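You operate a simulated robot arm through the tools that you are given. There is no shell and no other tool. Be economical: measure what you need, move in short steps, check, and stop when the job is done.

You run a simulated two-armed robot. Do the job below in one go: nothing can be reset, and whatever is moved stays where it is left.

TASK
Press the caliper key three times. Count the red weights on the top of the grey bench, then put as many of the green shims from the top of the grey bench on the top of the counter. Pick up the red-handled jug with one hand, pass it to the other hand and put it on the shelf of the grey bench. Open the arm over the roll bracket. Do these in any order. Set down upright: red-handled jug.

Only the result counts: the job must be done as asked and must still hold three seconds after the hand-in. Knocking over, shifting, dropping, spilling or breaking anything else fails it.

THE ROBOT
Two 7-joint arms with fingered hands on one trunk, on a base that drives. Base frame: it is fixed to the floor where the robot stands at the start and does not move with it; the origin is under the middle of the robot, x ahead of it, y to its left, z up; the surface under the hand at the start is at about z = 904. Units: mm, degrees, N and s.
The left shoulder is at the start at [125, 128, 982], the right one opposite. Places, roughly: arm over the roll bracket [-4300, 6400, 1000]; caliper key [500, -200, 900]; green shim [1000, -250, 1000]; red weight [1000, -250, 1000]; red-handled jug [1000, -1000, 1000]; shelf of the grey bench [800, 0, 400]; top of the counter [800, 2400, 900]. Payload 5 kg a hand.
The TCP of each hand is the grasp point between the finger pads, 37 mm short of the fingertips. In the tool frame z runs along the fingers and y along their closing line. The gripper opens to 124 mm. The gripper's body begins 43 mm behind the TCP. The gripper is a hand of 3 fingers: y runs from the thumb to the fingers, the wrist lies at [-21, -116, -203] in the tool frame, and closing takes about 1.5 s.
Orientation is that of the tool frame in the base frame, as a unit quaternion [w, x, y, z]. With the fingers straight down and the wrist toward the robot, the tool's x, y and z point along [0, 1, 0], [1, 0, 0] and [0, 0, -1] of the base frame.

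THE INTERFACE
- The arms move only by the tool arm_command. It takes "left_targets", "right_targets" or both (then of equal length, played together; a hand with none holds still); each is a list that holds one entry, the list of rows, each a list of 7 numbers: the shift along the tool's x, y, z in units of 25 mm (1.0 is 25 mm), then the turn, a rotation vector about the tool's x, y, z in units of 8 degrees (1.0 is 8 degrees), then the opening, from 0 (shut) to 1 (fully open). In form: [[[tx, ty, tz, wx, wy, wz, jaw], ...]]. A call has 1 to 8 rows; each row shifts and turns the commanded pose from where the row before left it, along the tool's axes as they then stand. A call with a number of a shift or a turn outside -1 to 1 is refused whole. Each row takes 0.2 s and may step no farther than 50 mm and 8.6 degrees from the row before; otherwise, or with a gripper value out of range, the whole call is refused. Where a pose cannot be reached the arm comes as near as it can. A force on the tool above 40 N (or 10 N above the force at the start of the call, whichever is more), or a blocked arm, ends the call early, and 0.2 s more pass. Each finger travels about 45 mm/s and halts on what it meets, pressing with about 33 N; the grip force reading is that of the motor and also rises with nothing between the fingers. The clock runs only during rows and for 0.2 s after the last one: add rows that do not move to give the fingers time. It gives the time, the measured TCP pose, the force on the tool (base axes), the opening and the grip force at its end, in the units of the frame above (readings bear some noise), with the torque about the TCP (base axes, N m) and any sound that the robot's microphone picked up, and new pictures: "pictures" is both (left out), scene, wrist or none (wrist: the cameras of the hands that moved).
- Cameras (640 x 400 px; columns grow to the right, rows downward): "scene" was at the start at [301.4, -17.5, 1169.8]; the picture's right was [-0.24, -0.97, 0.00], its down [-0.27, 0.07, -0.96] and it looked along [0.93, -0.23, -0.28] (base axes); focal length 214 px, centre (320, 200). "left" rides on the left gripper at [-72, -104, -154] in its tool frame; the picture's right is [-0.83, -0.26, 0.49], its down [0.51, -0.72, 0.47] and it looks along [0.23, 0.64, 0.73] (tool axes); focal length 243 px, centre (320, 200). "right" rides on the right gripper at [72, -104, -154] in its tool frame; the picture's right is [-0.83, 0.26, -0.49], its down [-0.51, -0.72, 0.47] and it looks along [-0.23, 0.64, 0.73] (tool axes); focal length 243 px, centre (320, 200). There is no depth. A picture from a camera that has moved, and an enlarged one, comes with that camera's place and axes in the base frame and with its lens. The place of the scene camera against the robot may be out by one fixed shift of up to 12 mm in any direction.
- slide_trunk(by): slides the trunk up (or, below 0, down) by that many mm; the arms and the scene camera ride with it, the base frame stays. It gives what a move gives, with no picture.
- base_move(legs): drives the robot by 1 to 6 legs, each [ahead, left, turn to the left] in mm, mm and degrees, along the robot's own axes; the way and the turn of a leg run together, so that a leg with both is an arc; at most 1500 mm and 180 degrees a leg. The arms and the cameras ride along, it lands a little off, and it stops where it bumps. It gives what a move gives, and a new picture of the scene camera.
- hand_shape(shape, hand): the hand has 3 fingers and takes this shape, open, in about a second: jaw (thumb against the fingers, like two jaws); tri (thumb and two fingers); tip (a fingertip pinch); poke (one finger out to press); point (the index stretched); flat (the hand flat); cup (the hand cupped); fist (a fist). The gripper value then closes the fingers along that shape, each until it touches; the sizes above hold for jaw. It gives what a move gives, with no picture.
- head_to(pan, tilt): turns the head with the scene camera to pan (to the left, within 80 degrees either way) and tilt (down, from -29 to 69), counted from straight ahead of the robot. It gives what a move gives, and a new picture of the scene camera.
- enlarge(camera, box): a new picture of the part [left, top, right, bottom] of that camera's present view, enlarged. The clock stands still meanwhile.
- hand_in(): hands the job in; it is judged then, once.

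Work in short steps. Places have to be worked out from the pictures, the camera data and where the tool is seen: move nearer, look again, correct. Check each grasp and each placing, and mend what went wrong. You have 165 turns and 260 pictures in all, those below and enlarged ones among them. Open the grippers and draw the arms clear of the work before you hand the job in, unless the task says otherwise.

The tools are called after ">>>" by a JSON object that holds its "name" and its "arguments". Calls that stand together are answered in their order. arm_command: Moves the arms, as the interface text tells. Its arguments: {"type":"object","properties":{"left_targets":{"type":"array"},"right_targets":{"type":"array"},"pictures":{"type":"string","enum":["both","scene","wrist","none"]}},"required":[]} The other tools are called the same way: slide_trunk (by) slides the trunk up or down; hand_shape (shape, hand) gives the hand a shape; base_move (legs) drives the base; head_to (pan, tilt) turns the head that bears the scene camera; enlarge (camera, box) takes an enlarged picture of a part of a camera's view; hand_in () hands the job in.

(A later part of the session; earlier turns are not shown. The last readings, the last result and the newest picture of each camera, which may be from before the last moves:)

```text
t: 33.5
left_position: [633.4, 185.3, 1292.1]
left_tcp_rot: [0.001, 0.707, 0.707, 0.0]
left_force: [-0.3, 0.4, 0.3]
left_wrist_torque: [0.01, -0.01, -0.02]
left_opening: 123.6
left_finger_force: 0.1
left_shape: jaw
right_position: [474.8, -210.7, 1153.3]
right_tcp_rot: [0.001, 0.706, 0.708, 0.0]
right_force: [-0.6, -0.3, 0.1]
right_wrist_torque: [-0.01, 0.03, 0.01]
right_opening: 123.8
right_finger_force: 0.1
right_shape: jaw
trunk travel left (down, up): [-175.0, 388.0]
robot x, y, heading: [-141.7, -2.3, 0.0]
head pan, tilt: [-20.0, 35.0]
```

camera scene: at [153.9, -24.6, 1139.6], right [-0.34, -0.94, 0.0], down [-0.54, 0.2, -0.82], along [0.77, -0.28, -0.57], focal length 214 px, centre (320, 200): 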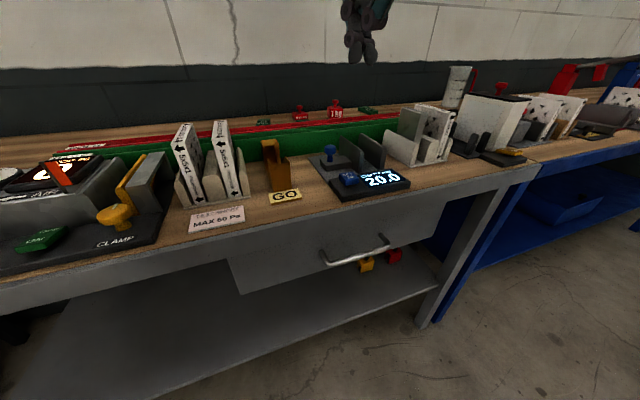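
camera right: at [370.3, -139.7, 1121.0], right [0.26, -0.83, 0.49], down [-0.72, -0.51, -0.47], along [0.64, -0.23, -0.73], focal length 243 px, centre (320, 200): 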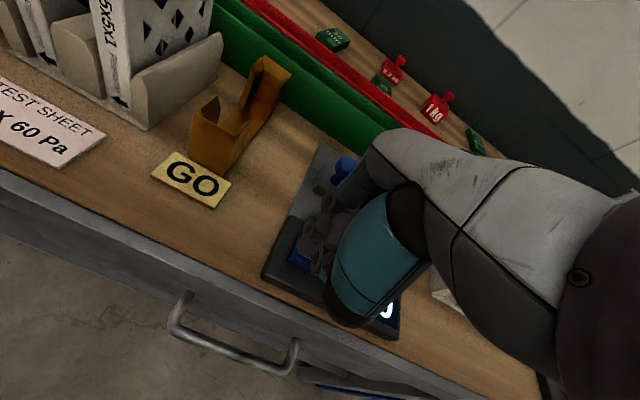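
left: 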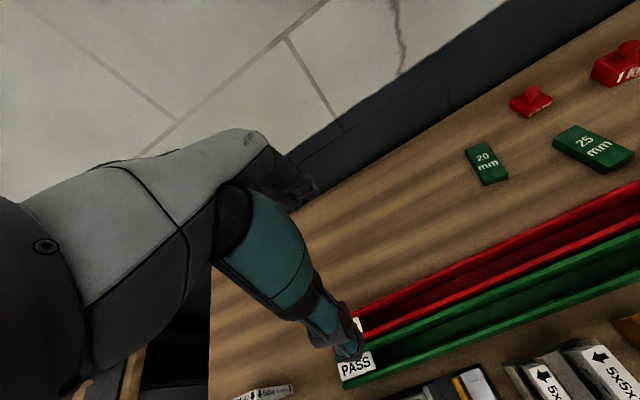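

Three clicks done. I drive forward to x≈0 and bring the right hand over the 25 mm shim at height to look with the wrist camera.

>>> {"name": "base_move", "arguments": {"legs": [[145, 0, 0]]}}

>>> {"name": "arm_command", "arguments": {"right_targets": [[[-0.15, 1, 0, 0, 0, 0, 1], [-0.15, 1, 0, 0, 0, 0, 1], [-0.15, 1, 0, 0, 0, 0, 1], [-0.15, 1, 0, 0, 0, 0, 1], [-0.15, 1, 0, 0, 0, 0, 1], [-0.15, 1, 0, 0, 0, 0, 1], [-0.15, 1, 0, 0, 0, 0, 1], [-0.15, 1, 0, 0, 0, 0, 1]]], "pictures": "wrist"}}

```text
t: 34.9
left_position: [774.0, 185.5, 1293.6]
left_tcp_rot: [0.0, 0.707, 0.707, 0.0]
left_force: [-0.8, 0.6, 0.5]
left_wrist_torque: [0.0, -0.03, -0.01]
left_opening: 123.6
left_finger_force: 0.1
left_shape: jaw
right_position: [614.8, -210.7, 1154.8]
right_tcp_rot: [0.001, 0.706, 0.708, 0.0]
right_force: [0.6, -0.1, -0.8]
right_wrist_torque: [0.01, -0.01, 0.0]
right_opening: 123.9
right_finger_force: 0.1
right_shape: jaw
trunk travel left (down, up): [-175.0, 388.0]
robot x, y, heading: [4.2, -2.5, -0.1]
head pan, tilt: [-20.0, 35.0]
camera scene: at [295.9, -25.0, 1140.1], right [-0.34, -0.94, 0.0], down [-0.54, 0.2, -0.82], along [0.77, -0.28, -0.57], focal length 214 px, centre (320, 200)
```

scene: 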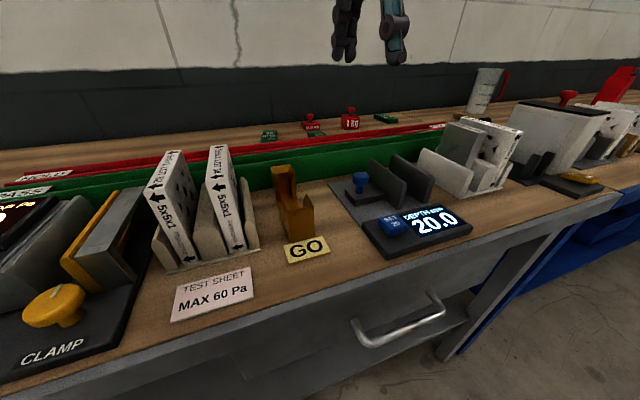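

```text
t: 36.7
left_position: [777.3, 185.7, 1291.5]
left_tcp_rot: [0.0, 0.707, 0.707, -0.001]
left_force: [-0.7, -0.7, -0.5]
left_wrist_torque: [-0.02, -0.01, -0.02]
left_opening: 123.5
left_finger_force: 0.0
left_shape: jaw
right_position: [820.1, -240.2, 1151.8]
right_tcp_rot: [0.0, 0.706, 0.708, -0.001]
right_force: [0.8, 0.0, 0.4]
right_wrist_torque: [0.01, 0.0, 0.01]
right_opening: 124.0
right_finger_force: 0.1
right_shape: jaw
trunk travel left (down, up): [-175.0, 388.0]
robot x, y, heading: [5.0, 1.0, 0.3]
head pan, tilt: [-20.0, 35.0]
camera right: at [715.2, -168.6, 1306.0], right [0.26, -0.83, 0.49], down [-0.72, -0.51, -0.47], along [0.64, -0.23, -0.73], focal length 243 px, centre (320, 200)
```

right: 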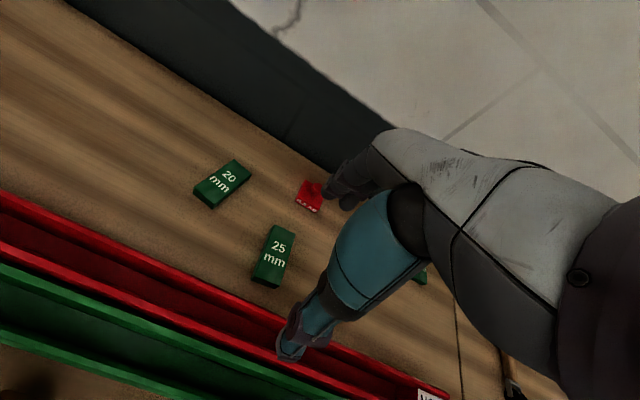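

>>> {"name": "enlarge", "arguments": {"camera": "right", "box": [170, 130, 360, 330]}}

```text
2.00 times, centred on (265, 230) of right
camera zoom: at [715.2, -168.6, 1306.0], right [0.26, -0.83, 0.49], down [-0.72, -0.51, -0.47], along [0.64, -0.23, -0.73], focal length 485 px, centre (430, 140)
```

zoom: 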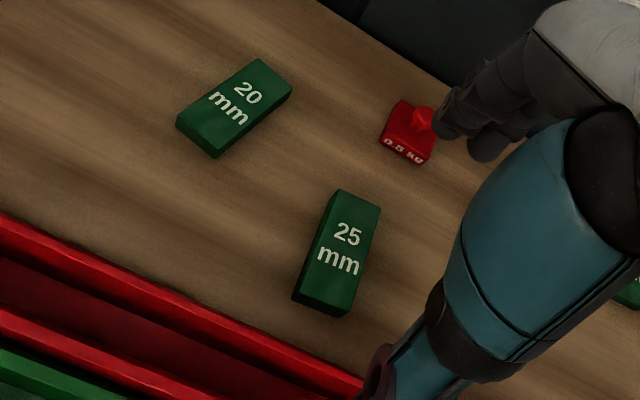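

The 25 mm shim is centred about [897, -248], 95 × 42 mm, long axis along x — graspable lengthwise without turning. I move over it and lower to z 1000.

>>> {"name": "arm_command", "arguments": {"right_targets": [[[-0.1, 1, 0, 0, 0, 0, 1], [-0.1, 1, 0, 0, 0, 0, 1], [-0.1, 1, 0.6, 0, 0, 0, 1], [0, 0, 1, 0, 0, 0, 1], [0, 0, 1, 0, 0, 0, 1], [0, 0, 1, 0, 0, 0, 1], [0, 0, 1, 0, 0, 0, 1], [0, 0, 1, 0, 0, 0, 1]]]}}

```text
t: 38.5
left_position: [777.4, 183.7, 1293.0]
left_tcp_rot: [-0.001, 0.706, 0.708, 0.0]
left_force: [0.0, 0.5, -0.2]
left_wrist_torque: [0.01, 0.04, -0.01]
left_opening: 123.6
left_finger_force: 0.0
left_shape: jaw
right_position: [894.6, -249.3, 1013.8]
right_tcp_rot: [0.0, 0.707, 0.708, 0.0]
right_force: [0.0, 0.1, 0.4]
right_wrist_torque: [0.0, -0.02, -0.02]
right_opening: 124.1
right_finger_force: 0.0
right_shape: jaw
trunk travel left (down, up): [-175.0, 388.0]
robot x, y, heading: [3.2, 1.2, -0.2]
head pan, tilt: [-20.0, 35.0]
camera scene: at [298.0, -25.2, 1139.3], right [-0.34, -0.94, 0.0], down [-0.54, 0.2, -0.82], along [0.77, -0.28, -0.57], focal length 214 px, centre (320, 200)
camera right: at [789.5, -177.9, 1167.2], right [0.26, -0.83, 0.49], down [-0.72, -0.51, -0.47], along [0.64, -0.23, -0.73], focal length 243 px, centre (320, 200)
```

scene: 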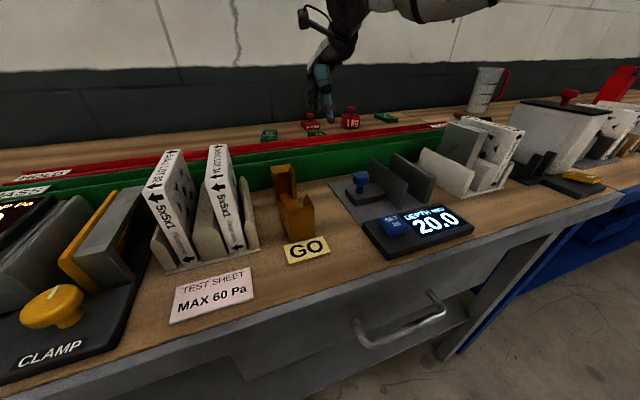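
right: 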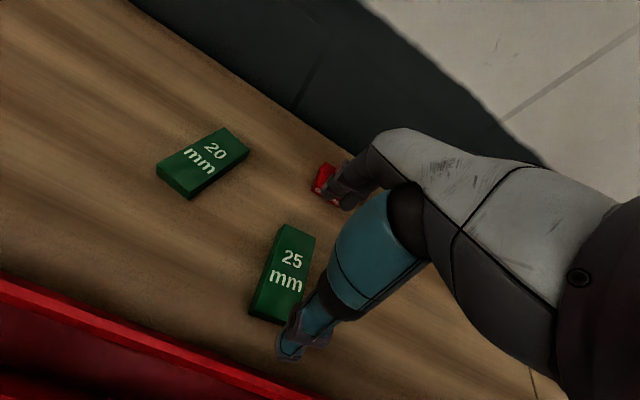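

I zoom both views to check finger clearance to the 0.5 kg weight and shim.

>>> {"name": "enlarge", "arguments": {"camera": "right", "box": [230, 150, 390, 370]}}

>>> {"name": "enlarge", "arguments": {"camera": "scene", "box": [250, 50, 410, 150]}}

```text
1.82 times, centred on (310, 260) of right
camera zoom: at [789.5, -177.9, 1167.2], right [0.26, -0.83, 0.49], down [-0.72, -0.51, -0.47], along [0.64, -0.23, -0.73], focal length 441 px, centre (338, 91)
```

zoom: 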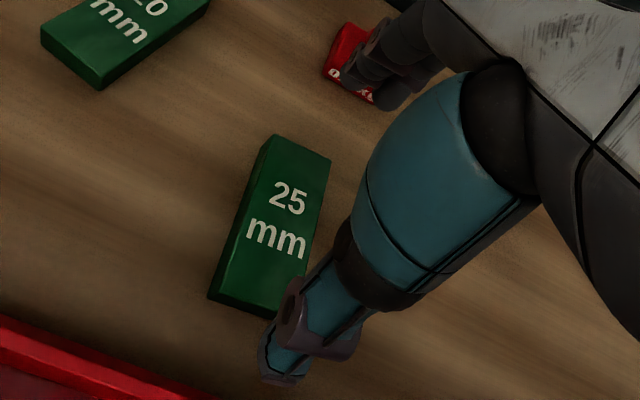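

```text
4.00 times, centred on (330, 100) of scene
camera zoom: at [298.0, -25.2, 1139.3], right [-0.34, -0.94, 0.0], down [-0.54, 0.2, -0.82], along [0.77, -0.28, -0.57], focal length 858 px, centre (280, 600)
```

zoom: 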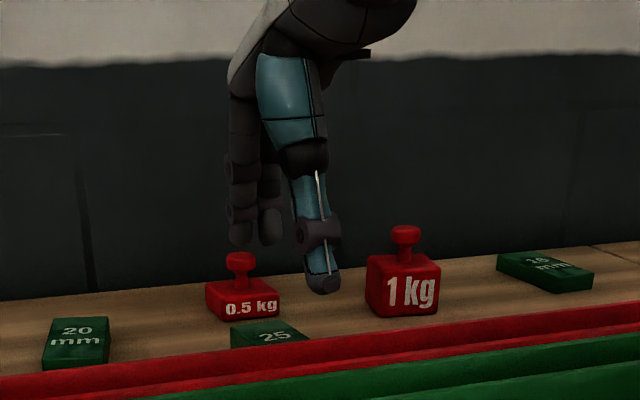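

Clearances match: fingers ~960, thumb ~828, shim 847–945. I lower to TCP z≈948.

>>> {"name": "arm_command", "arguments": {"right_targets": [[[0, 0, 0.8, 0, 0, 0, 1], [0, 0, 0.8, 0, 0, 0, 1], [0, 0, 0.7, 0, 0, 0, 1], [0, 0, 0.3, 0, 0, 0, 1]]], "pictures": "none"}}

>>> {"name": "enlarge", "arguments": {"camera": "scene", "box": [250, 70, 410, 170]}}

>>> {"name": "enlarge", "arguments": {"camera": "right", "box": [210, 150, 370, 370]}}

```text
t: 39.5
left_position: [775.1, 184.1, 1292.4]
left_tcp_rot: [0.0, 0.707, 0.707, -0.001]
left_force: [0.3, 0.8, 0.4]
left_wrist_torque: [-0.02, 0.01, -0.01]
left_opening: 124.1
left_finger_force: 0.2
left_shape: jaw
right_position: [893.4, -247.5, 949.5]
right_tcp_rot: [0.0, 0.707, 0.707, 0.0]
right_force: [-0.1, -0.6, 1.0]
right_wrist_torque: [0.0, 0.01, -0.03]
right_opening: 124.1
right_finger_force: 0.1
right_shape: jaw
trunk travel left (down, up): [-175.0, 388.0]
robot x, y, heading: [2.1, -1.1, 0.2]
head pan, tilt: [-20.0, 35.0]
```

```text
4.00 times, centred on (330, 120) of scene
camera zoom: at [297.5, -25.0, 1139.4], right [-0.34, -0.94, 0.0], down [-0.54, 0.2, -0.82], along [0.77, -0.28, -0.57], focal length 858 px, centre (280, 520)
```

zoom: 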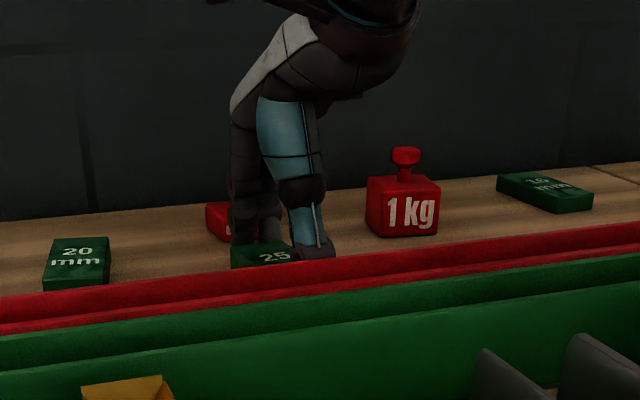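

```text
1.82 times, centred on (290, 260) of right
camera zoom: at [788.9, -176.9, 1102.3], right [0.26, -0.83, 0.49], down [-0.72, -0.51, -0.47], along [0.64, -0.23, -0.73], focal length 441 px, centre (374, 91)
```

zoom: 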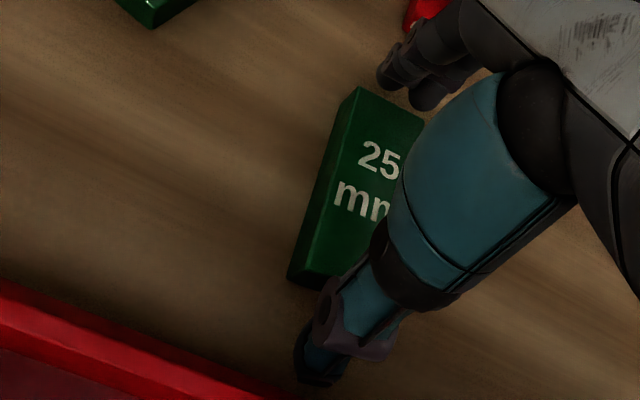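

The fingers straddle the shim ends. I close.

>>> {"name": "arm_command", "arguments": {"right_targets": [[[0, 0, 0.1, 0, 0, 0, 0], [0, 0, 0, 0, 0, 0, 0], [0, 0, 0, 0, 0, 0, 0], [0, 0, 0, 0, 0, 0, 0], [0, 0, 0, 0, 0, 0, 0], [0, 0, 0, 0, 0, 0, 0]]], "pictures": "wrist"}}

```text
t: 40.9
left_position: [774.1, 186.9, 1292.7]
left_tcp_rot: [0.0, 0.707, 0.707, 0.0]
left_force: [0.8, 0.0, 0.1]
left_wrist_torque: [0.03, 0.02, 0.0]
left_opening: 123.6
left_finger_force: 0.0
left_shape: jaw
right_position: [893.0, -248.4, 946.8]
right_tcp_rot: [0.0, 0.706, 0.708, 0.0]
right_force: [0.0, -0.2, 0.2]
right_wrist_torque: [0.01, -0.02, 0.02]
right_opening: 94.5
right_finger_force: 33.1
right_shape: jaw
trunk travel left (down, up): [-175.0, 388.0]
robot x, y, heading: [0.6, -2.3, 0.0]
head pan, tilt: [-20.0, 35.0]
camera right: at [788.8, -177.0, 1100.0], right [0.26, -0.83, 0.49], down [-0.72, -0.51, -0.47], along [0.64, -0.23, -0.73], focal length 243 px, centre (320, 200)
```

right: 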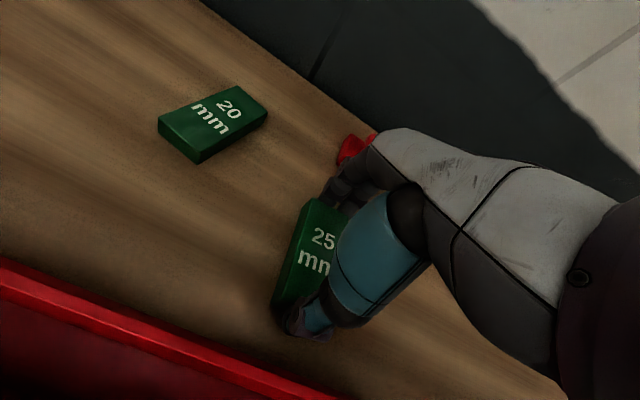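

Gripped (94.5 mm, 33 N). I lift straight up 200 mm.

>>> {"name": "arm_command", "arguments": {"right_targets": [[[0, 0, -0.5, 0, 0, 0, 0], [0, 0, -1, 0, 0, 0, 0], [0, 0, -1, 0, 0, 0, 0], [0, 0, -1, 0, 0, 0, 0], [0, 0, -1, 0, 0, 0, 0], [0, 0, -1, 0, 0, 0, 0], [0, 0, -1, 0, 0, 0, 0], [0, 0, -1, 0, 0, 0, 0]]]}}

```text
t: 42.7
left_position: [774.3, 186.1, 1293.3]
left_tcp_rot: [0.0, 0.708, 0.707, 0.0]
left_force: [0.5, 0.3, 0.5]
left_wrist_torque: [0.0, -0.01, 0.0]
left_opening: 123.5
left_finger_force: 0.0
left_shape: jaw
right_position: [891.4, -247.0, 1135.3]
right_tcp_rot: [0.0, 0.706, 0.708, 0.0]
right_force: [0.7, 0.1, -0.1]
right_wrist_torque: [0.0, -0.02, -0.01]
right_opening: 94.7
right_finger_force: 33.2
right_shape: jaw
trunk travel left (down, up): [-175.0, 388.0]
robot x, y, heading: [4.9, 1.4, -0.3]
head pan, tilt: [-20.0, 35.0]
camera scene: at [296.8, -24.4, 1139.7], right [-0.34, -0.94, 0.0], down [-0.54, 0.2, -0.82], along [0.77, -0.28, -0.57], focal length 214 px, centre (320, 200)
camera right: at [787.4, -175.8, 1288.7], right [0.26, -0.83, 0.49], down [-0.72, -0.51, -0.47], along [0.64, -0.23, -0.73], focal length 243 px, centre (320, 200)
```

scene: 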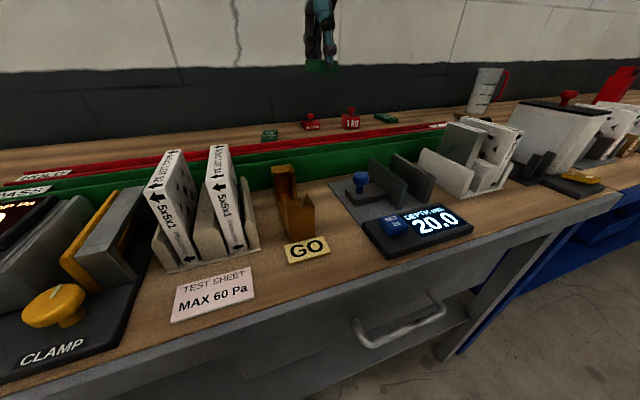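
right: 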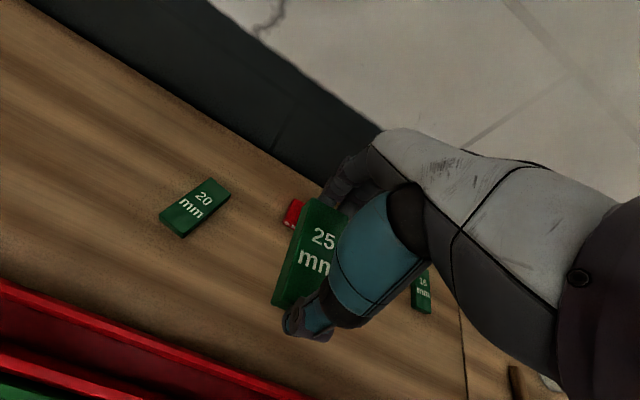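

Shim held. I raise the right hand further, then strafe right and turn -12° so the left hand aligns with the 20 mm shim (centre ~[970, -108], long axis -12°).

>>> {"name": "arm_command", "arguments": {"right_targets": [[[0, -0.5, -1, 0, 0, 0, 0], [0, -1, -1, 0, 0, 0, 0], [0, -1, -1, 0, 0, 0, 0], [0, -1, -1, 0, 0, 0, 0], [0, -1, -1, 0, 0, 0, 0], [0, -1, 0, 0, 0, 0, 0], [0, -1, 0, 0, 0, 0, 0]]], "pictures": "none"}}

>>> {"name": "base_move", "arguments": {"legs": [[15, -200, 0], [0, 0, -12]]}}

```text
t: 44.3
left_position: [773.1, 185.3, 1294.6]
left_tcp_rot: [0.001, 0.707, 0.707, 0.0]
left_force: [-0.3, 0.1, 0.3]
left_wrist_torque: [-0.02, -0.05, -0.03]
left_opening: 123.9
left_finger_force: 0.1
left_shape: jaw
right_position: [728.4, -247.9, 1260.0]
right_tcp_rot: [0.001, 0.707, 0.707, 0.0]
right_force: [-0.1, 0.2, 0.0]
right_wrist_torque: [0.01, -0.03, -0.02]
right_opening: 94.6
right_finger_force: 33.4
right_shape: jaw
trunk travel left (down, up): [-175.0, 388.0]
robot x, y, heading: [4.7, -5.3, 0.2]
head pan, tilt: [-20.0, 35.0]
```

```text
t: 47.5
left_position: [811.6, -177.1, 1293.1]
left_tcp_rot: [0.0, 0.776, 0.63, 0.001]
left_force: [0.6, -0.3, 0.7]
left_wrist_torque: [-0.01, -0.01, 0.01]
left_opening: 123.6
left_finger_force: 0.0
left_shape: jaw
right_position: [678.2, -593.3, 1258.4]
right_tcp_rot: [0.0, 0.776, 0.631, 0.001]
right_force: [0.3, -0.1, -0.4]
right_wrist_torque: [0.03, -0.01, 0.02]
right_opening: 94.7
right_finger_force: 32.7
right_shape: jaw
trunk travel left (down, up): [-175.0, 388.0]
robot x, y, heading: [18.1, -197.5, -11.9]
head pan, tilt: [-20.0, 35.0]
camera scene: at [300.3, -284.6, 1139.4], right [-0.53, -0.85, 0.0], down [-0.49, 0.3, -0.82], along [0.7, -0.43, -0.57], focal length 214 px, centre (320, 200)
```

scene: 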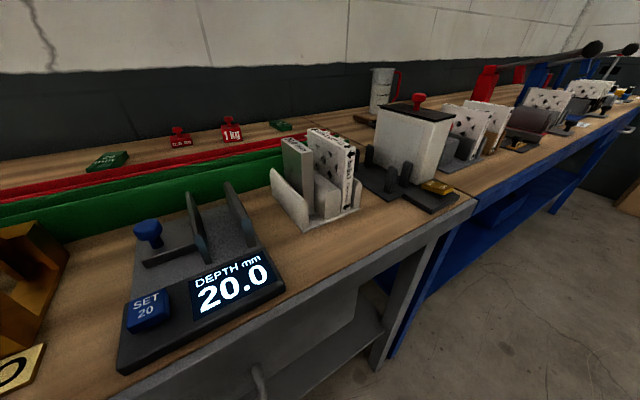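

I move the left hand over the 20 mm shim at z≈1120.

>>> {"name": "arm_command", "arguments": {"left_targets": [[[0.5, 0.7, 0.86, 0, 0, 0, 1], [0.5, 0.7, 0.86, 0, 0, 0, 1], [0.5, 0.7, 0.86, 0, 0, 0, 1], [0.5, 0.7, 0.86, 0, 0, 0, 1], [0.5, 0.7, 0.86, 0, 0, 0, 1], [0.5, 0.7, 0.86, 0, 0, 0, 1], [0.5, 0.7, 0.86, 0, 0, 0, 1], [0.5, 0.7, 0.86, 0, 0, 0, 1]]], "pictures": "wrist"}}

>>> {"name": "enlarge", "arguments": {"camera": "left", "box": [260, 150, 480, 370]}}

```text
t: 49.5
left_position: [930.0, -92.8, 1210.6]
left_tcp_rot: [0.043, 0.771, 0.634, 0.038]
left_force: [-0.9, 0.0, -0.7]
left_wrist_torque: [-0.01, 0.02, 0.0]
left_opening: 123.9
left_finger_force: 0.1
left_shape: jaw
right_position: [657.7, -589.0, 1269.0]
right_tcp_rot: [0.005, 0.774, 0.633, 0.008]
right_force: [0.5, 0.2, -1.5]
right_wrist_torque: [0.06, 0.02, 0.02]
right_opening: 94.4
right_finger_force: 33.4
right_shape: jaw
trunk travel left (down, up): [-175.0, 388.0]
robot x, y, heading: [18.1, -197.9, -11.4]
head pan, tilt: [-20.0, 35.0]
stopped in row 8 (left hand): the arm was blocked; the commanded pose is now the measured one
camera left: at [797.9, -142.2, 1350.4], right [-0.36, -0.77, -0.52], down [-0.55, 0.63, -0.55], along [0.75, 0.09, -0.65], focal length 243 px, centre (320, 200)
```

left: 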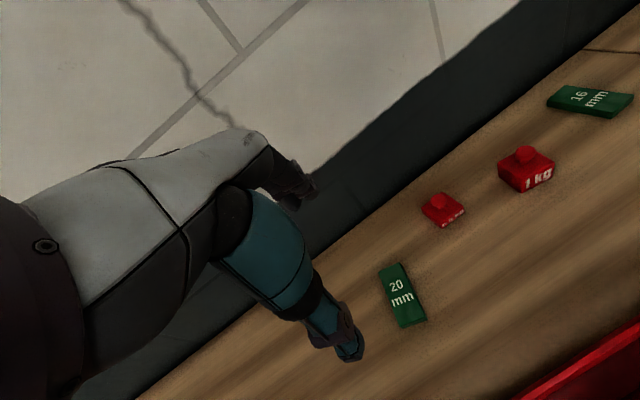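

```text
1.82 times, centred on (370, 260) of left
camera zoom: at [797.9, -142.2, 1350.4], right [-0.36, -0.77, -0.52], down [-0.55, 0.63, -0.55], along [0.75, 0.09, -0.65], focal length 441 px, centre (229, 91)
```

zoom: 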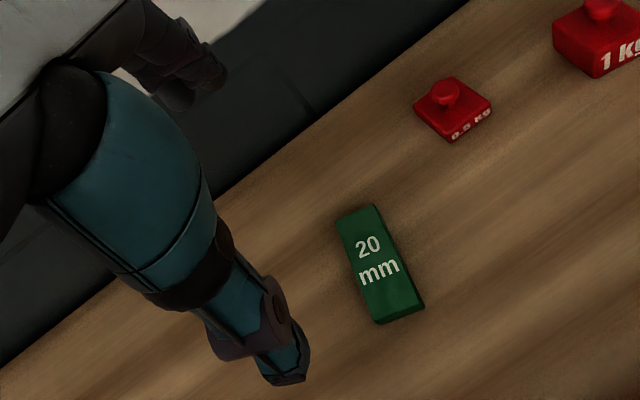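

The left arm hit its reach limit at that height and tilted 6.5°. Shim confirmed near [968, -111]; I undo the tilt and descend first, then go forward.

>>> {"name": "arm_command", "arguments": {"left_targets": [[[0, -0.4, 0.6, 0.81, 0, 0, 1], [0, 0, 1, 0, 0, 0, 1], [0, 0, 1, 0, 0, 0, 1], [0, 0, 1, 0, 0, 0, 1], [0, 0, 1, 0, 0, 0, 1]]], "pictures": "both"}}

```text
t: 50.5
left_position: [886.1, -72.0, 1244.0]
left_tcp_rot: [0.065, 0.764, 0.64, 0.057]
left_force: [0.8, -0.2, 0.2]
left_wrist_torque: [0.0, 0.01, 0.02]
left_opening: 123.9
left_finger_force: 0.0
left_shape: jaw
right_position: [654.7, -585.9, 1271.0]
right_tcp_rot: [0.005, 0.771, 0.636, 0.011]
right_force: [0.0, -1.0, -1.1]
right_wrist_torque: [0.06, 0.04, 0.02]
right_opening: 94.6
right_finger_force: 32.8
right_shape: jaw
trunk travel left (down, up): [-175.0, 388.0]
robot x, y, heading: [19.9, -196.0, -11.4]
head pan, tilt: [-20.0, 35.0]
stopped in row 5 (left hand): the arm was blocked; the commanded pose is now the measured one
camera scene: at [274.9, -282.7, 1145.1], right [-0.51, -0.86, -0.02], down [-0.47, 0.3, -0.83], along [0.72, -0.42, -0.56], focal length 214 px, centre (320, 200)
camera left: at [746.3, -122.6, 1376.6], right [-0.32, -0.79, -0.53], down [-0.53, 0.61, -0.59], along [0.79, 0.1, -0.61], focal length 243 px, centre (320, 200)
```

scene: 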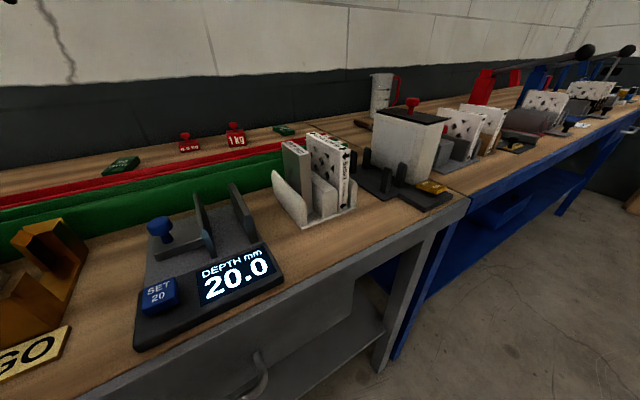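
left: 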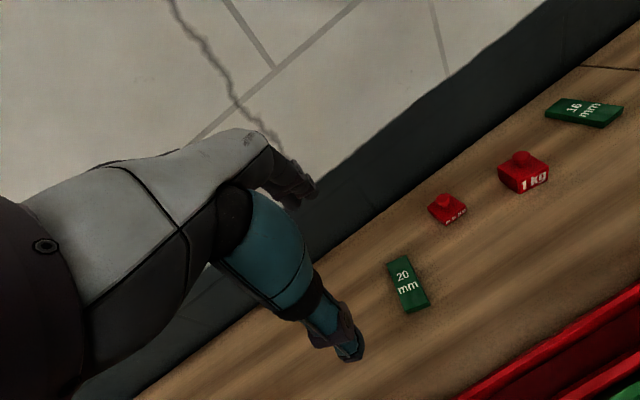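

The whole robot is tilting: the left elbow must be pressing on something. I look toward the left elbow.

>>> {"name": "head_to", "arguments": {"pan": 35, "tilt": 35}}

```text
t: 51.8
left_position: [885.5, -72.0, 1244.7]
left_tcp_rot: [0.065, 0.765, 0.638, 0.057]
left_force: [0.0, -0.6, -0.1]
left_wrist_torque: [0.0, 0.03, 0.03]
left_opening: 123.7
left_finger_force: 0.1
left_shape: jaw
right_position: [651.9, -582.9, 1276.4]
right_tcp_rot: [0.008, 0.772, 0.636, 0.011]
right_force: [-0.3, -0.4, 0.2]
right_wrist_torque: [0.0, 0.01, -0.01]
right_opening: 94.7
right_finger_force: 33.0
right_shape: jaw
trunk travel left (down, up): [-175.0, 388.0]
robot x, y, heading: [22.8, -197.4, -11.2]
head pan, tilt: [35.0, 35.0]
camera scene: at [278.3, -198.6, 1147.4], right [0.4, -0.91, 0.01], down [-0.5, -0.23, -0.83], along [0.76, 0.33, -0.55], focal length 214 px, centre (320, 200)
```

scene: 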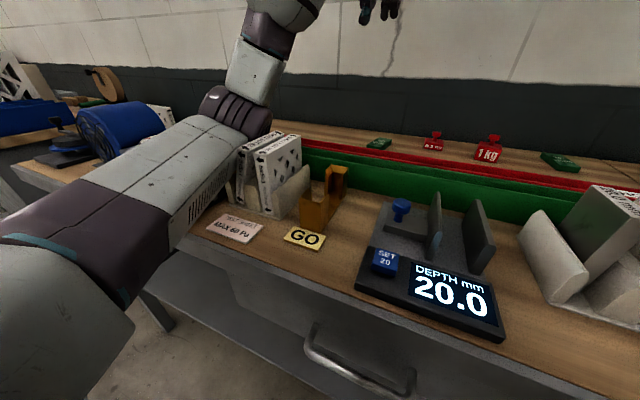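

The left forearm/upper arm presses on the clamp/rack area. I raise the trunk straight up to relieve it.

>>> {"name": "slide_trunk", "arguments": {"by": 150}}

>>> {"name": "head_to", "arguments": {"pan": 35, "tilt": 40}}

```text
t: 53.5
left_position: [922.5, -79.5, 1357.1]
left_tcp_rot: [0.05, 0.768, 0.637, 0.04]
left_force: [0.3, 0.9, -0.1]
left_wrist_torque: [0.01, 0.0, 0.0]
left_opening: 123.6
left_finger_force: 0.0
left_shape: jaw
right_position: [685.3, -586.8, 1407.0]
right_tcp_rot: [-0.001, 0.774, 0.633, 0.001]
right_force: [0.6, -0.4, -0.5]
right_wrist_torque: [0.01, 0.02, 0.02]
right_opening: 94.5
right_finger_force: 33.5
right_shape: jaw
trunk travel left (down, up): [-325.0, 238.0]
robot x, y, heading: [22.5, -196.8, -11.5]
head pan, tilt: [35.0, 35.0]
```

```text
t: 54.2
left_position: [921.3, -76.7, 1357.6]
left_tcp_rot: [0.051, 0.768, 0.637, 0.041]
left_force: [-0.3, -0.5, -1.0]
left_wrist_torque: [0.0, -0.01, 0.02]
left_opening: 123.7
left_finger_force: 0.1
left_shape: jaw
right_position: [684.2, -584.2, 1409.2]
right_tcp_rot: [0.0, 0.773, 0.634, 0.0]
right_force: [0.3, -0.4, 0.1]
right_wrist_torque: [-0.02, -0.01, -0.02]
right_opening: 94.6
right_finger_force: 32.3
right_shape: jaw
trunk travel left (down, up): [-325.0, 238.0]
robot x, y, heading: [21.4, -197.3, -11.5]
head pan, tilt: [35.0, 40.0]
camera scene: at [260.4, -190.7, 1294.5], right [0.4, -0.92, 0.0], down [-0.59, -0.26, -0.77], along [0.7, 0.31, -0.64], focal length 214 px, centre (320, 200)
```

scene: 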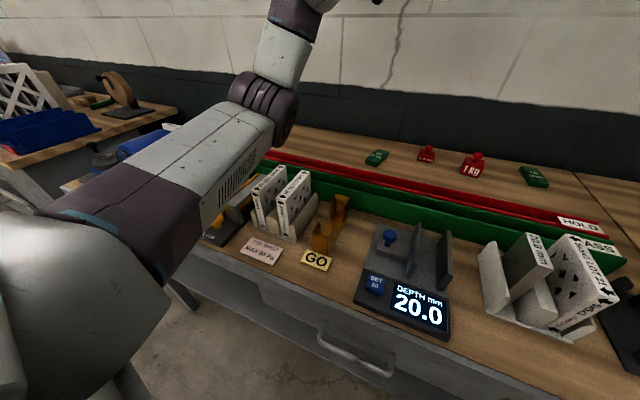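

I back the base away from the bench and inspect the devices for any shift.

>>> {"name": "base_move", "arguments": {"legs": [[-350, 0, 12]]}}

>>> {"name": "head_to", "arguments": {"pan": 0, "tilt": 30}}

```text
t: 56.5
left_position: [530.3, 139.9, 1355.6]
left_tcp_rot: [0.047, 0.698, 0.714, 0.045]
left_force: [0.7, 0.1, 0.0]
left_wrist_torque: [0.01, 0.0, -0.01]
left_opening: 123.6
left_finger_force: 0.1
left_shape: jaw
right_position: [404.0, -405.3, 1408.2]
right_tcp_rot: [-0.001, 0.704, 0.71, -0.002]
right_force: [0.6, 0.3, -0.5]
right_wrist_torque: [-0.02, 0.03, 0.01]
right_opening: 94.6
right_finger_force: 33.3
right_shape: jaw
trunk travel left (down, up): [-325.0, 238.0]
robot x, y, heading: [-326.6, -164.1, 0.8]
head pan, tilt: [35.0, 40.0]
camera scene: at [-92.0, -108.2, 1294.2], right [0.58, -0.81, 0.0], down [-0.52, -0.37, -0.77], along [0.62, 0.45, -0.64], focal length 214 px, centre (320, 200)
```

scene: 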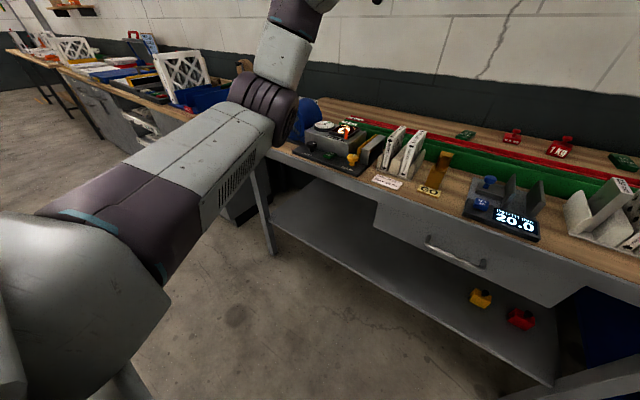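

```text
t: 57.5
left_position: [529.0, 139.8, 1358.0]
left_tcp_rot: [0.046, 0.698, 0.713, 0.045]
left_force: [0.1, 0.1, 0.0]
left_wrist_torque: [0.01, 0.01, -0.01]
left_opening: 123.7
left_finger_force: 0.1
left_shape: jaw
right_position: [403.3, -405.6, 1408.7]
right_tcp_rot: [-0.001, 0.703, 0.711, 0.0]
right_force: [0.2, -0.3, -0.1]
right_wrist_torque: [0.0, 0.06, -0.01]
right_opening: 94.4
right_finger_force: 32.6
right_shape: jaw
trunk travel left (down, up): [-325.0, 238.0]
robot x, y, heading: [-324.1, -163.7, 0.6]
head pan, tilt: [0.0, 30.0]
camera scene: at [-72.0, -156.6, 1309.8], right [0.01, -1.0, 0.0], down [-0.5, -0.01, -0.87], along [0.87, 0.01, -0.5], focal length 214 px, centre (320, 200)
```

scene: 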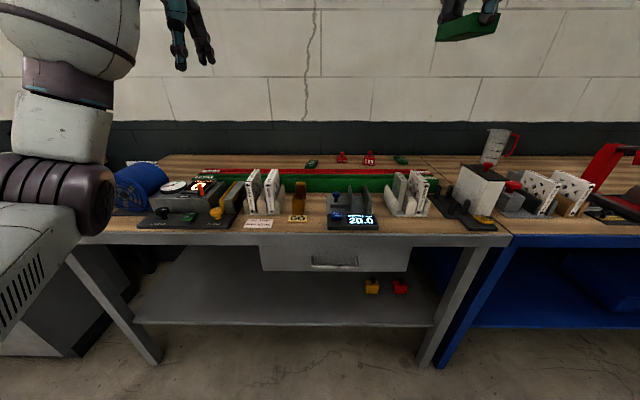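

>>> {"name": "enlarge", "arguments": {"camera": "scene", "box": [100, 140, 400, 250]}}

```text
2.13 times, centred on (250, 195) of scene
camera zoom: at [-72.0, -156.6, 1309.8], right [0.01, -1.0, 0.0], down [-0.5, -0.01, -0.87], along [0.87, 0.01, -0.5], focal length 458 px, centre (469, 211)
```

zoom: 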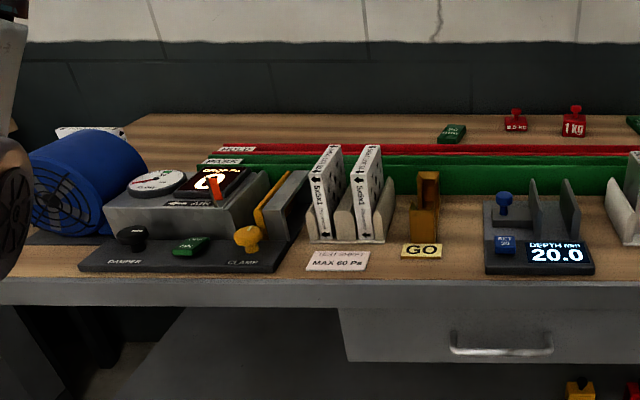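

Everything looks as before. With the trunk 150 mm higher the elbow clears and reach improves, so I level the left hand, retract it, and re-approach at this trunk height.

>>> {"name": "arm_command", "arguments": {"left_targets": [[[0, 0, 0, 0.92, 0, 0, 1], [0, -1, 0, 0, 0, 0, 1], [0, -1, 0, 0, 0, 0, 1], [0, -1, 0, 0, 0, 0, 1], [0, -1, 0, 0, 0, 0, 1]]], "pictures": "none"}}

>>> {"name": "base_move", "arguments": {"legs": [[0, 0, -12.6], [345, 36, 0]]}}

>>> {"name": "head_to", "arguments": {"pan": 35, "tilt": 40}}

```text
t: 58.7
left_position: [426.9, 139.7, 1357.9]
left_tcp_rot: [0.001, 0.699, 0.715, 0.0]
left_force: [-0.3, -0.7, 0.0]
left_wrist_torque: [-0.02, -0.03, 0.0]
left_opening: 123.9
left_finger_force: 0.1
left_shape: jaw
right_position: [400.8, -405.0, 1411.3]
right_tcp_rot: [0.001, 0.703, 0.711, 0.001]
right_force: [-0.5, 0.3, -0.1]
right_wrist_torque: [0.01, -0.02, 0.0]
right_opening: 94.6
right_finger_force: 32.5
right_shape: jaw
trunk travel left (down, up): [-325.0, 238.0]
robot x, y, heading: [-328.8, -164.4, 0.6]
head pan, tilt: [0.0, 30.0]
```

```text
t: 61.7
left_position: [819.1, -75.6, 1359.1]
left_tcp_rot: [0.002, 0.775, 0.632, 0.001]
left_force: [0.6, 0.3, -0.1]
left_wrist_torque: [0.03, -0.02, 0.0]
left_opening: 123.8
left_finger_force: 0.1
left_shape: jaw
right_position: [670.9, -600.4, 1410.7]
right_tcp_rot: [0.0, 0.779, 0.627, 0.0]
right_force: [0.5, -0.4, 0.3]
right_wrist_torque: [0.0, -0.02, -0.02]
right_opening: 94.7
right_finger_force: 33.2
right_shape: jaw
trunk travel left (down, up): [-325.0, 238.0]
robot x, y, heading: [15.7, -202.4, -12.5]
head pan, tilt: [0.0, 30.0]
camera scene: at [263.3, -251.1, 1310.3], right [-0.21, -0.98, 0.0], down [-0.49, 0.11, -0.87], along [0.85, -0.18, -0.5], focal length 214 px, centre (320, 200)
```

scene: 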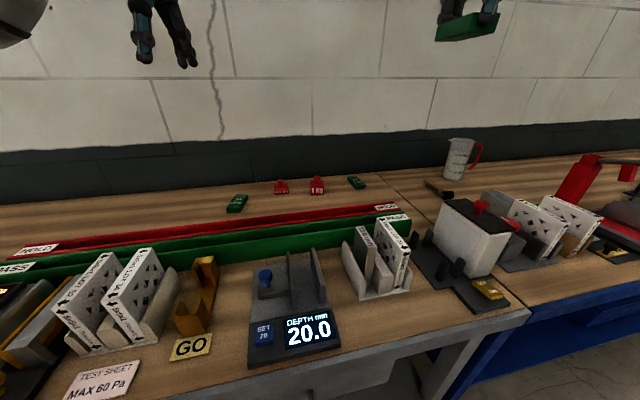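

```text
t: 62.7
left_position: [821.2, -75.9, 1359.1]
left_tcp_rot: [0.002, 0.775, 0.632, 0.0]
left_force: [-0.6, -0.2, -0.1]
left_wrist_torque: [-0.03, -0.01, 0.02]
left_opening: 123.6
left_finger_force: 0.1
left_shape: jaw
right_position: [673.2, -600.6, 1409.6]
right_tcp_rot: [0.0, 0.779, 0.627, 0.0]
right_force: [-0.2, 0.0, 0.0]
right_wrist_torque: [0.02, -0.02, -0.02]
right_opening: 94.3
right_finger_force: 32.9
right_shape: jaw
trunk travel left (down, up): [-325.0, 238.0]
robot x, y, heading: [19.0, -200.5, -12.2]
head pan, tilt: [35.0, 40.0]
camera scene: at [254.8, -199.2, 1294.7], right [0.38, -0.92, 0.0], down [-0.59, -0.25, -0.77], along [0.71, 0.29, -0.64], focal length 214 px, centre (320, 200)
```

scene: 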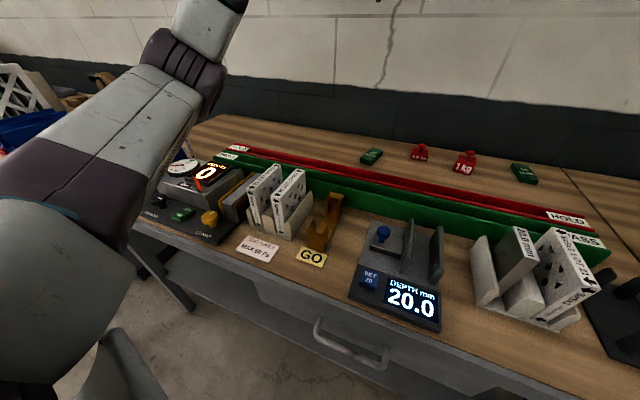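

Elbow is now high. I lower the left hand 150 mm while watching.

>>> {"name": "arm_command", "arguments": {"left_targets": [[[0, 0, 1, 0, 0, 0, 1], [0, 0, 1, 0, 0, 0, 1], [0, 0, 1, 0, 0, 0, 1], [0, 0, 1, 0, 0, 0, 1], [0, 0, 1, 0, 0, 0, 1], [0, 0, 1, 0, 0, 0, 1]]]}}

```text
t: 64.1
left_position: [822.7, -75.6, 1206.2]
left_tcp_rot: [0.001, 0.775, 0.632, -0.002]
left_force: [-0.2, -0.2, 0.3]
left_wrist_torque: [-0.04, 0.04, 0.03]
left_opening: 123.7
left_finger_force: 0.1
left_shape: jaw
right_position: [672.7, -598.8, 1408.6]
right_tcp_rot: [0.0, 0.779, 0.627, 0.0]
right_force: [-0.4, 0.2, 0.0]
right_wrist_torque: [0.0, 0.0, -0.05]
right_opening: 94.6
right_finger_force: 32.9
right_shape: jaw
trunk travel left (down, up): [-325.0, 238.0]
robot x, y, heading: [17.5, -206.8, -12.5]
head pan, tilt: [35.0, 40.0]
camera scene: at [255.6, -198.9, 1294.5], right [0.39, -0.92, 0.0], down [-0.59, -0.25, -0.77], along [0.71, 0.3, -0.64], focal length 214 px, centre (320, 200)
camera left: at [705.3, -126.7, 1359.5], right [-0.42, -0.76, -0.49], down [-0.6, 0.64, -0.47], along [0.68, 0.1, -0.73], focal length 243 px, centre (320, 200)
```

scene: 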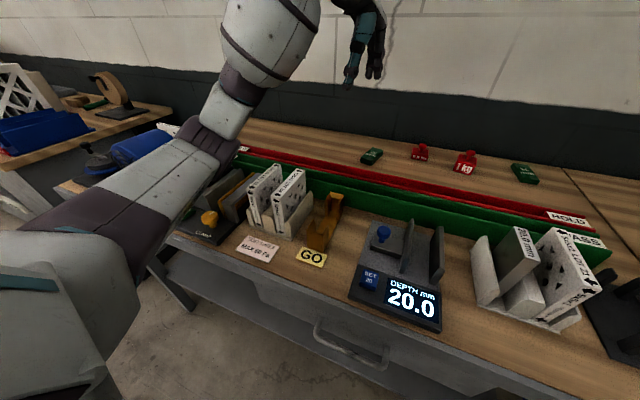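
left: 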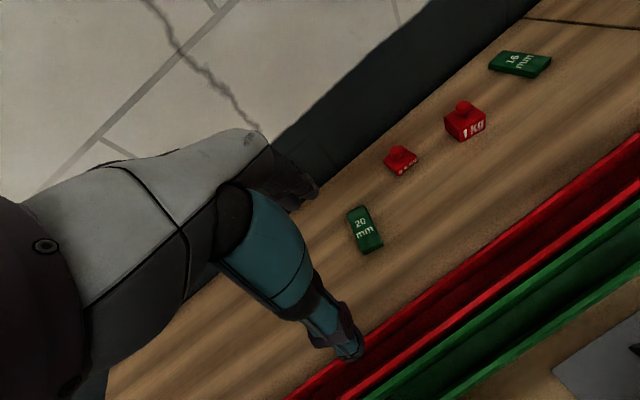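

Elbow sinks near the gauge device. I raise the trunk another 200 mm so the arm reaches downward with a high elbow, then go forward and down together.

>>> {"name": "slide_trunk", "arguments": {"by": 200}}

>>> {"name": "arm_command", "arguments": {"left_targets": [[[-0.25, 0.5, 1, 0, 0, 0, 1], [-0.25, 0.5, 1, 0, 0, 0, 1], [-0.25, 0.5, 1, 0, 0, 0, 1], [-0.25, 0.5, 1, 0, 0, 0, 1], [0, 0.5, 1, 0, 0, 0, 1], [0, 0.5, 1, 0, 0, 0, 1], [0, 0.5, 1, 0, 0, 0, 1], [0, 0.5, 1, 0, 0, 0, 1]]]}}

```text
t: 66.3
left_position: [822.1, -75.8, 1405.0]
left_tcp_rot: [0.001, 0.775, 0.632, -0.002]
left_force: [0.1, -0.9, -0.9]
left_wrist_torque: [0.02, 0.0, 0.0]
left_opening: 123.8
left_finger_force: 0.1
left_shape: jaw
right_position: [674.0, -599.5, 1607.3]
right_tcp_rot: [-0.002, 0.779, 0.627, -0.001]
right_force: [0.5, 0.8, 0.0]
right_wrist_torque: [0.02, 0.04, 0.0]
right_opening: 94.5
right_finger_force: 33.0
right_shape: jaw
trunk travel left (down, up): [-525.0, 38.0]
robot x, y, heading: [15.9, -205.9, -12.3]
head pan, tilt: [35.0, 40.0]
```

```text
t: 68.1
left_position: [914.8, -120.2, 1207.3]
left_tcp_rot: [0.002, 0.775, 0.632, -0.001]
left_force: [0.4, 0.0, 0.1]
left_wrist_torque: [0.0, -0.01, 0.03]
left_opening: 123.5
left_finger_force: 0.0
left_shape: jaw
right_position: [674.3, -599.5, 1607.5]
right_tcp_rot: [0.0, 0.778, 0.628, 0.0]
right_force: [-0.4, 0.1, -0.8]
right_wrist_torque: [-0.01, 0.01, 0.01]
right_opening: 94.6
right_finger_force: 33.2
right_shape: jaw
trunk travel left (down, up): [-525.0, 38.0]
robot x, y, heading: [14.6, -198.9, -12.3]
head pan, tilt: [35.0, 40.0]
camera scene: at [169.1, -180.4, 1520.9], right [0.39, -0.92, 0.0], down [-0.59, -0.25, -0.77], along [0.71, 0.3, -0.64], focal length 214 px, centre (320, 200)
camera left: at [799.8, -172.4, 1360.5], right [-0.42, -0.76, -0.49], down [-0.6, 0.64, -0.47], along [0.68, 0.1, -0.73], focal length 243 px, centre (320, 200)
```

scene: 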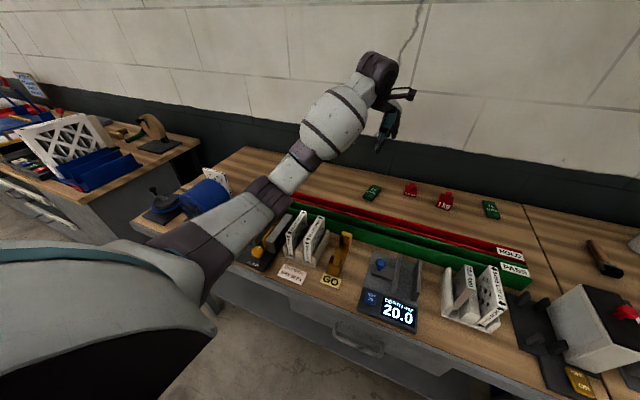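
left: 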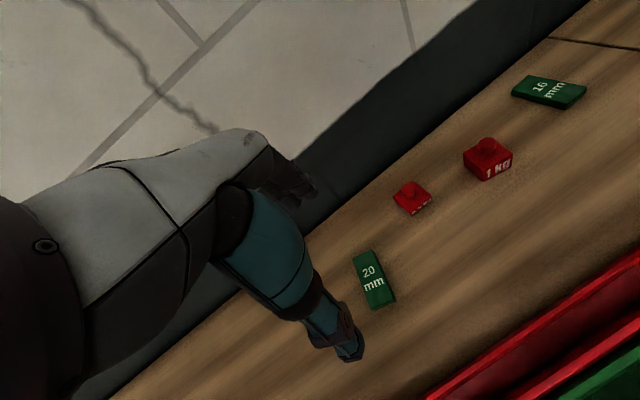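

Arm is clear. Shim refined to [970, -110]; I move over it and down to z≈1010.

>>> {"name": "arm_command", "arguments": {"left_targets": [[[0.21, 0.4, 0.9, 0, 0, 0, 1], [0.21, 0.4, 1, 0, 0, 0, 1], [0.21, 0.4, 1, 0, 0, 0, 1], [0.21, 0.4, 1, 0, 0, 0, 1], [0, 0.47, 1, 0, 0, 0, 1], [0, 0, 1, 0, 0, 0, 1], [0, 0, 1, 0, 0, 0, 1], [0, 0, 1, 0, 0, 0, 1]]]}}

>>> {"name": "enlarge", "arguments": {"camera": "left", "box": [250, 150, 450, 370]}}

```text
t: 69.9
left_position: [970.3, -112.3, 1010.5]
left_tcp_rot: [0.002, 0.775, 0.632, -0.001]
left_force: [0.4, 0.3, 0.5]
left_wrist_torque: [0.03, -0.01, -0.02]
left_opening: 124.0
left_finger_force: 0.0
left_shape: jaw
right_position: [673.7, -600.0, 1608.7]
right_tcp_rot: [-0.001, 0.779, 0.627, 0.0]
right_force: [-0.4, 0.0, 0.3]
right_wrist_torque: [0.03, 0.01, -0.03]
right_opening: 94.5
right_finger_force: 33.1
right_shape: jaw
trunk travel left (down, up): [-525.0, 38.0]
robot x, y, heading: [19.4, -204.4, -12.2]
head pan, tilt: [35.0, 40.0]
camera scene: at [168.9, -180.3, 1520.9], right [0.39, -0.92, 0.0], down [-0.59, -0.25, -0.77], along [0.71, 0.3, -0.64], focal length 214 px, centre (320, 200)
camera left: at [853.7, -162.9, 1163.5], right [-0.42, -0.76, -0.49], down [-0.6, 0.64, -0.47], along [0.68, 0.1, -0.73], focal length 243 px, centre (320, 200)
```

scene: 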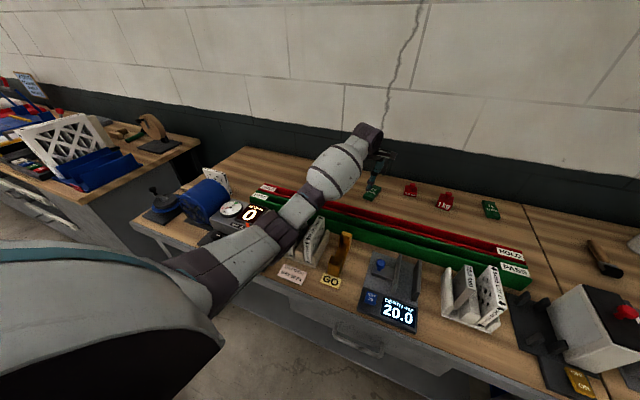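
left: 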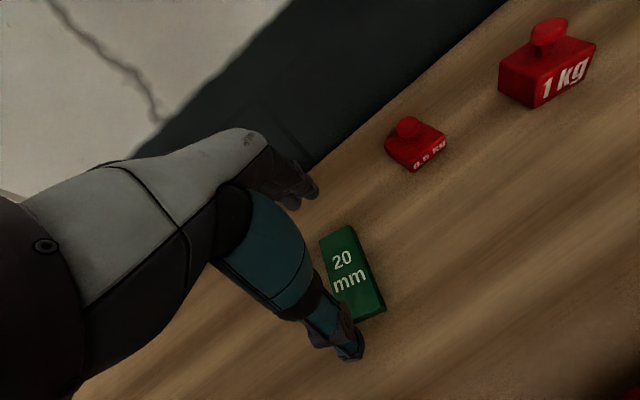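

```text
1.82 times, centred on (350, 260) of left
camera zoom: at [853.7, -162.9, 1163.5], right [-0.42, -0.76, -0.49], down [-0.6, 0.64, -0.47], along [0.68, 0.1, -0.73], focal length 441 px, centre (266, 91)
```

zoom: 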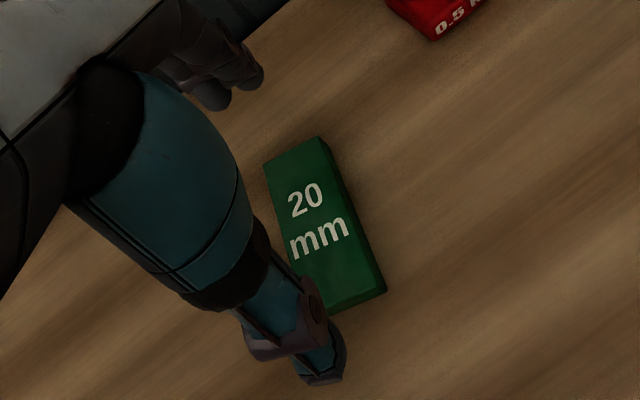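

Aligned within 3 mm. I lower to z≈947 and close.

>>> {"name": "arm_command", "arguments": {"left_targets": [[[0, 0, 0.8, 0, 0, 0, 1], [0, 0, 0.8, 0, 0, 0, 1], [0, 0, 0.7, 0, 0, 0, 1], [0, 0, 0.25, 0, 0, 0, 1]]], "pictures": "wrist"}}

>>> {"name": "arm_command", "arguments": {"left_targets": [[[0, 0, 0, 0, 0, 0, 0], [0, 0, 0, 0, 0, 0, 0], [0, 0, 0, 0, 0, 0, 0], [0, 0, 0, 0, 0, 0, 0], [0, 0, 0, 0, 0, 0, 0], [0, 0, 0, 0, 0, 0, 0]]], "pictures": "wrist"}}

```text
t: 71.1
left_position: [972.6, -117.2, 978.9]
left_tcp_rot: [0.012, 0.775, 0.632, 0.012]
left_force: [1.3, 0.6, 0.3]
left_wrist_torque: [-0.03, 0.01, 0.0]
left_opening: 123.9
left_finger_force: 0.0
left_shape: jaw
right_position: [660.2, -607.9, 1612.4]
right_tcp_rot: [0.001, 0.778, 0.628, 0.004]
right_force: [-0.2, 0.8, -0.6]
right_wrist_torque: [-0.07, 0.07, 0.01]
right_opening: 94.4
right_finger_force: 33.4
right_shape: jaw
trunk travel left (down, up): [-525.0, 38.0]
robot x, y, heading: [15.4, -207.6, -12.6]
head pan, tilt: [35.0, 40.0]
stopped in row 4 (left hand): the arm was blocked; the commanded pose is now the measured one
camera left: at [851.7, -168.5, 1128.1], right [-0.4, -0.76, -0.5], down [-0.59, 0.64, -0.5], along [0.7, 0.1, -0.71], focal length 243 px, centre (320, 200)
```

left: 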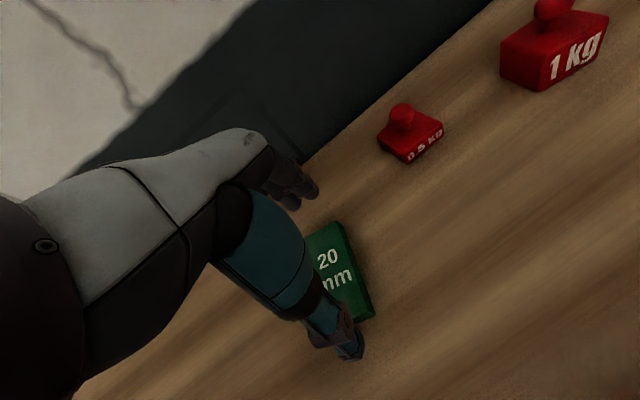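

```text
t: 72.5
left_position: [969.6, -120.5, 977.5]
left_tcp_rot: [0.011, 0.775, 0.632, 0.013]
left_force: [0.1, -0.8, -0.2]
left_wrist_torque: [-0.01, -0.02, -0.04]
left_opening: 0.1
left_finger_force: 0.0
left_shape: jaw
right_position: [658.9, -610.2, 1612.0]
right_tcp_rot: [0.002, 0.779, 0.627, 0.006]
right_force: [0.8, 0.2, -0.4]
right_wrist_torque: [-0.03, 0.0, 0.0]
right_opening: 94.4
right_finger_force: 32.9
right_shape: jaw
trunk travel left (down, up): [-525.0, 38.0]
robot x, y, heading: [14.5, -205.5, -12.5]
head pan, tilt: [35.0, 40.0]
camera left: at [849.3, -171.3, 1125.8], right [-0.41, -0.76, -0.5], down [-0.59, 0.64, -0.49], along [0.7, 0.1, -0.71], focal length 243 px, centre (320, 200)
```

left: 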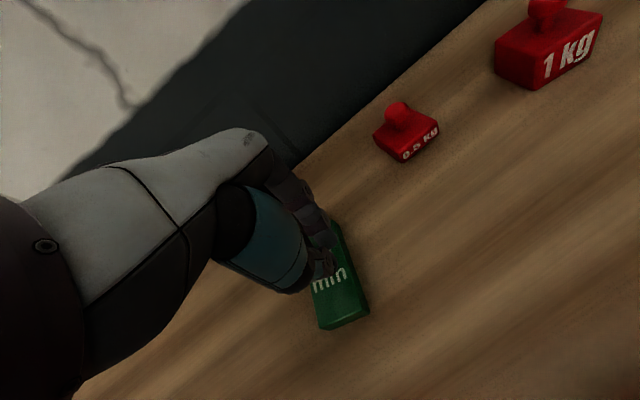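

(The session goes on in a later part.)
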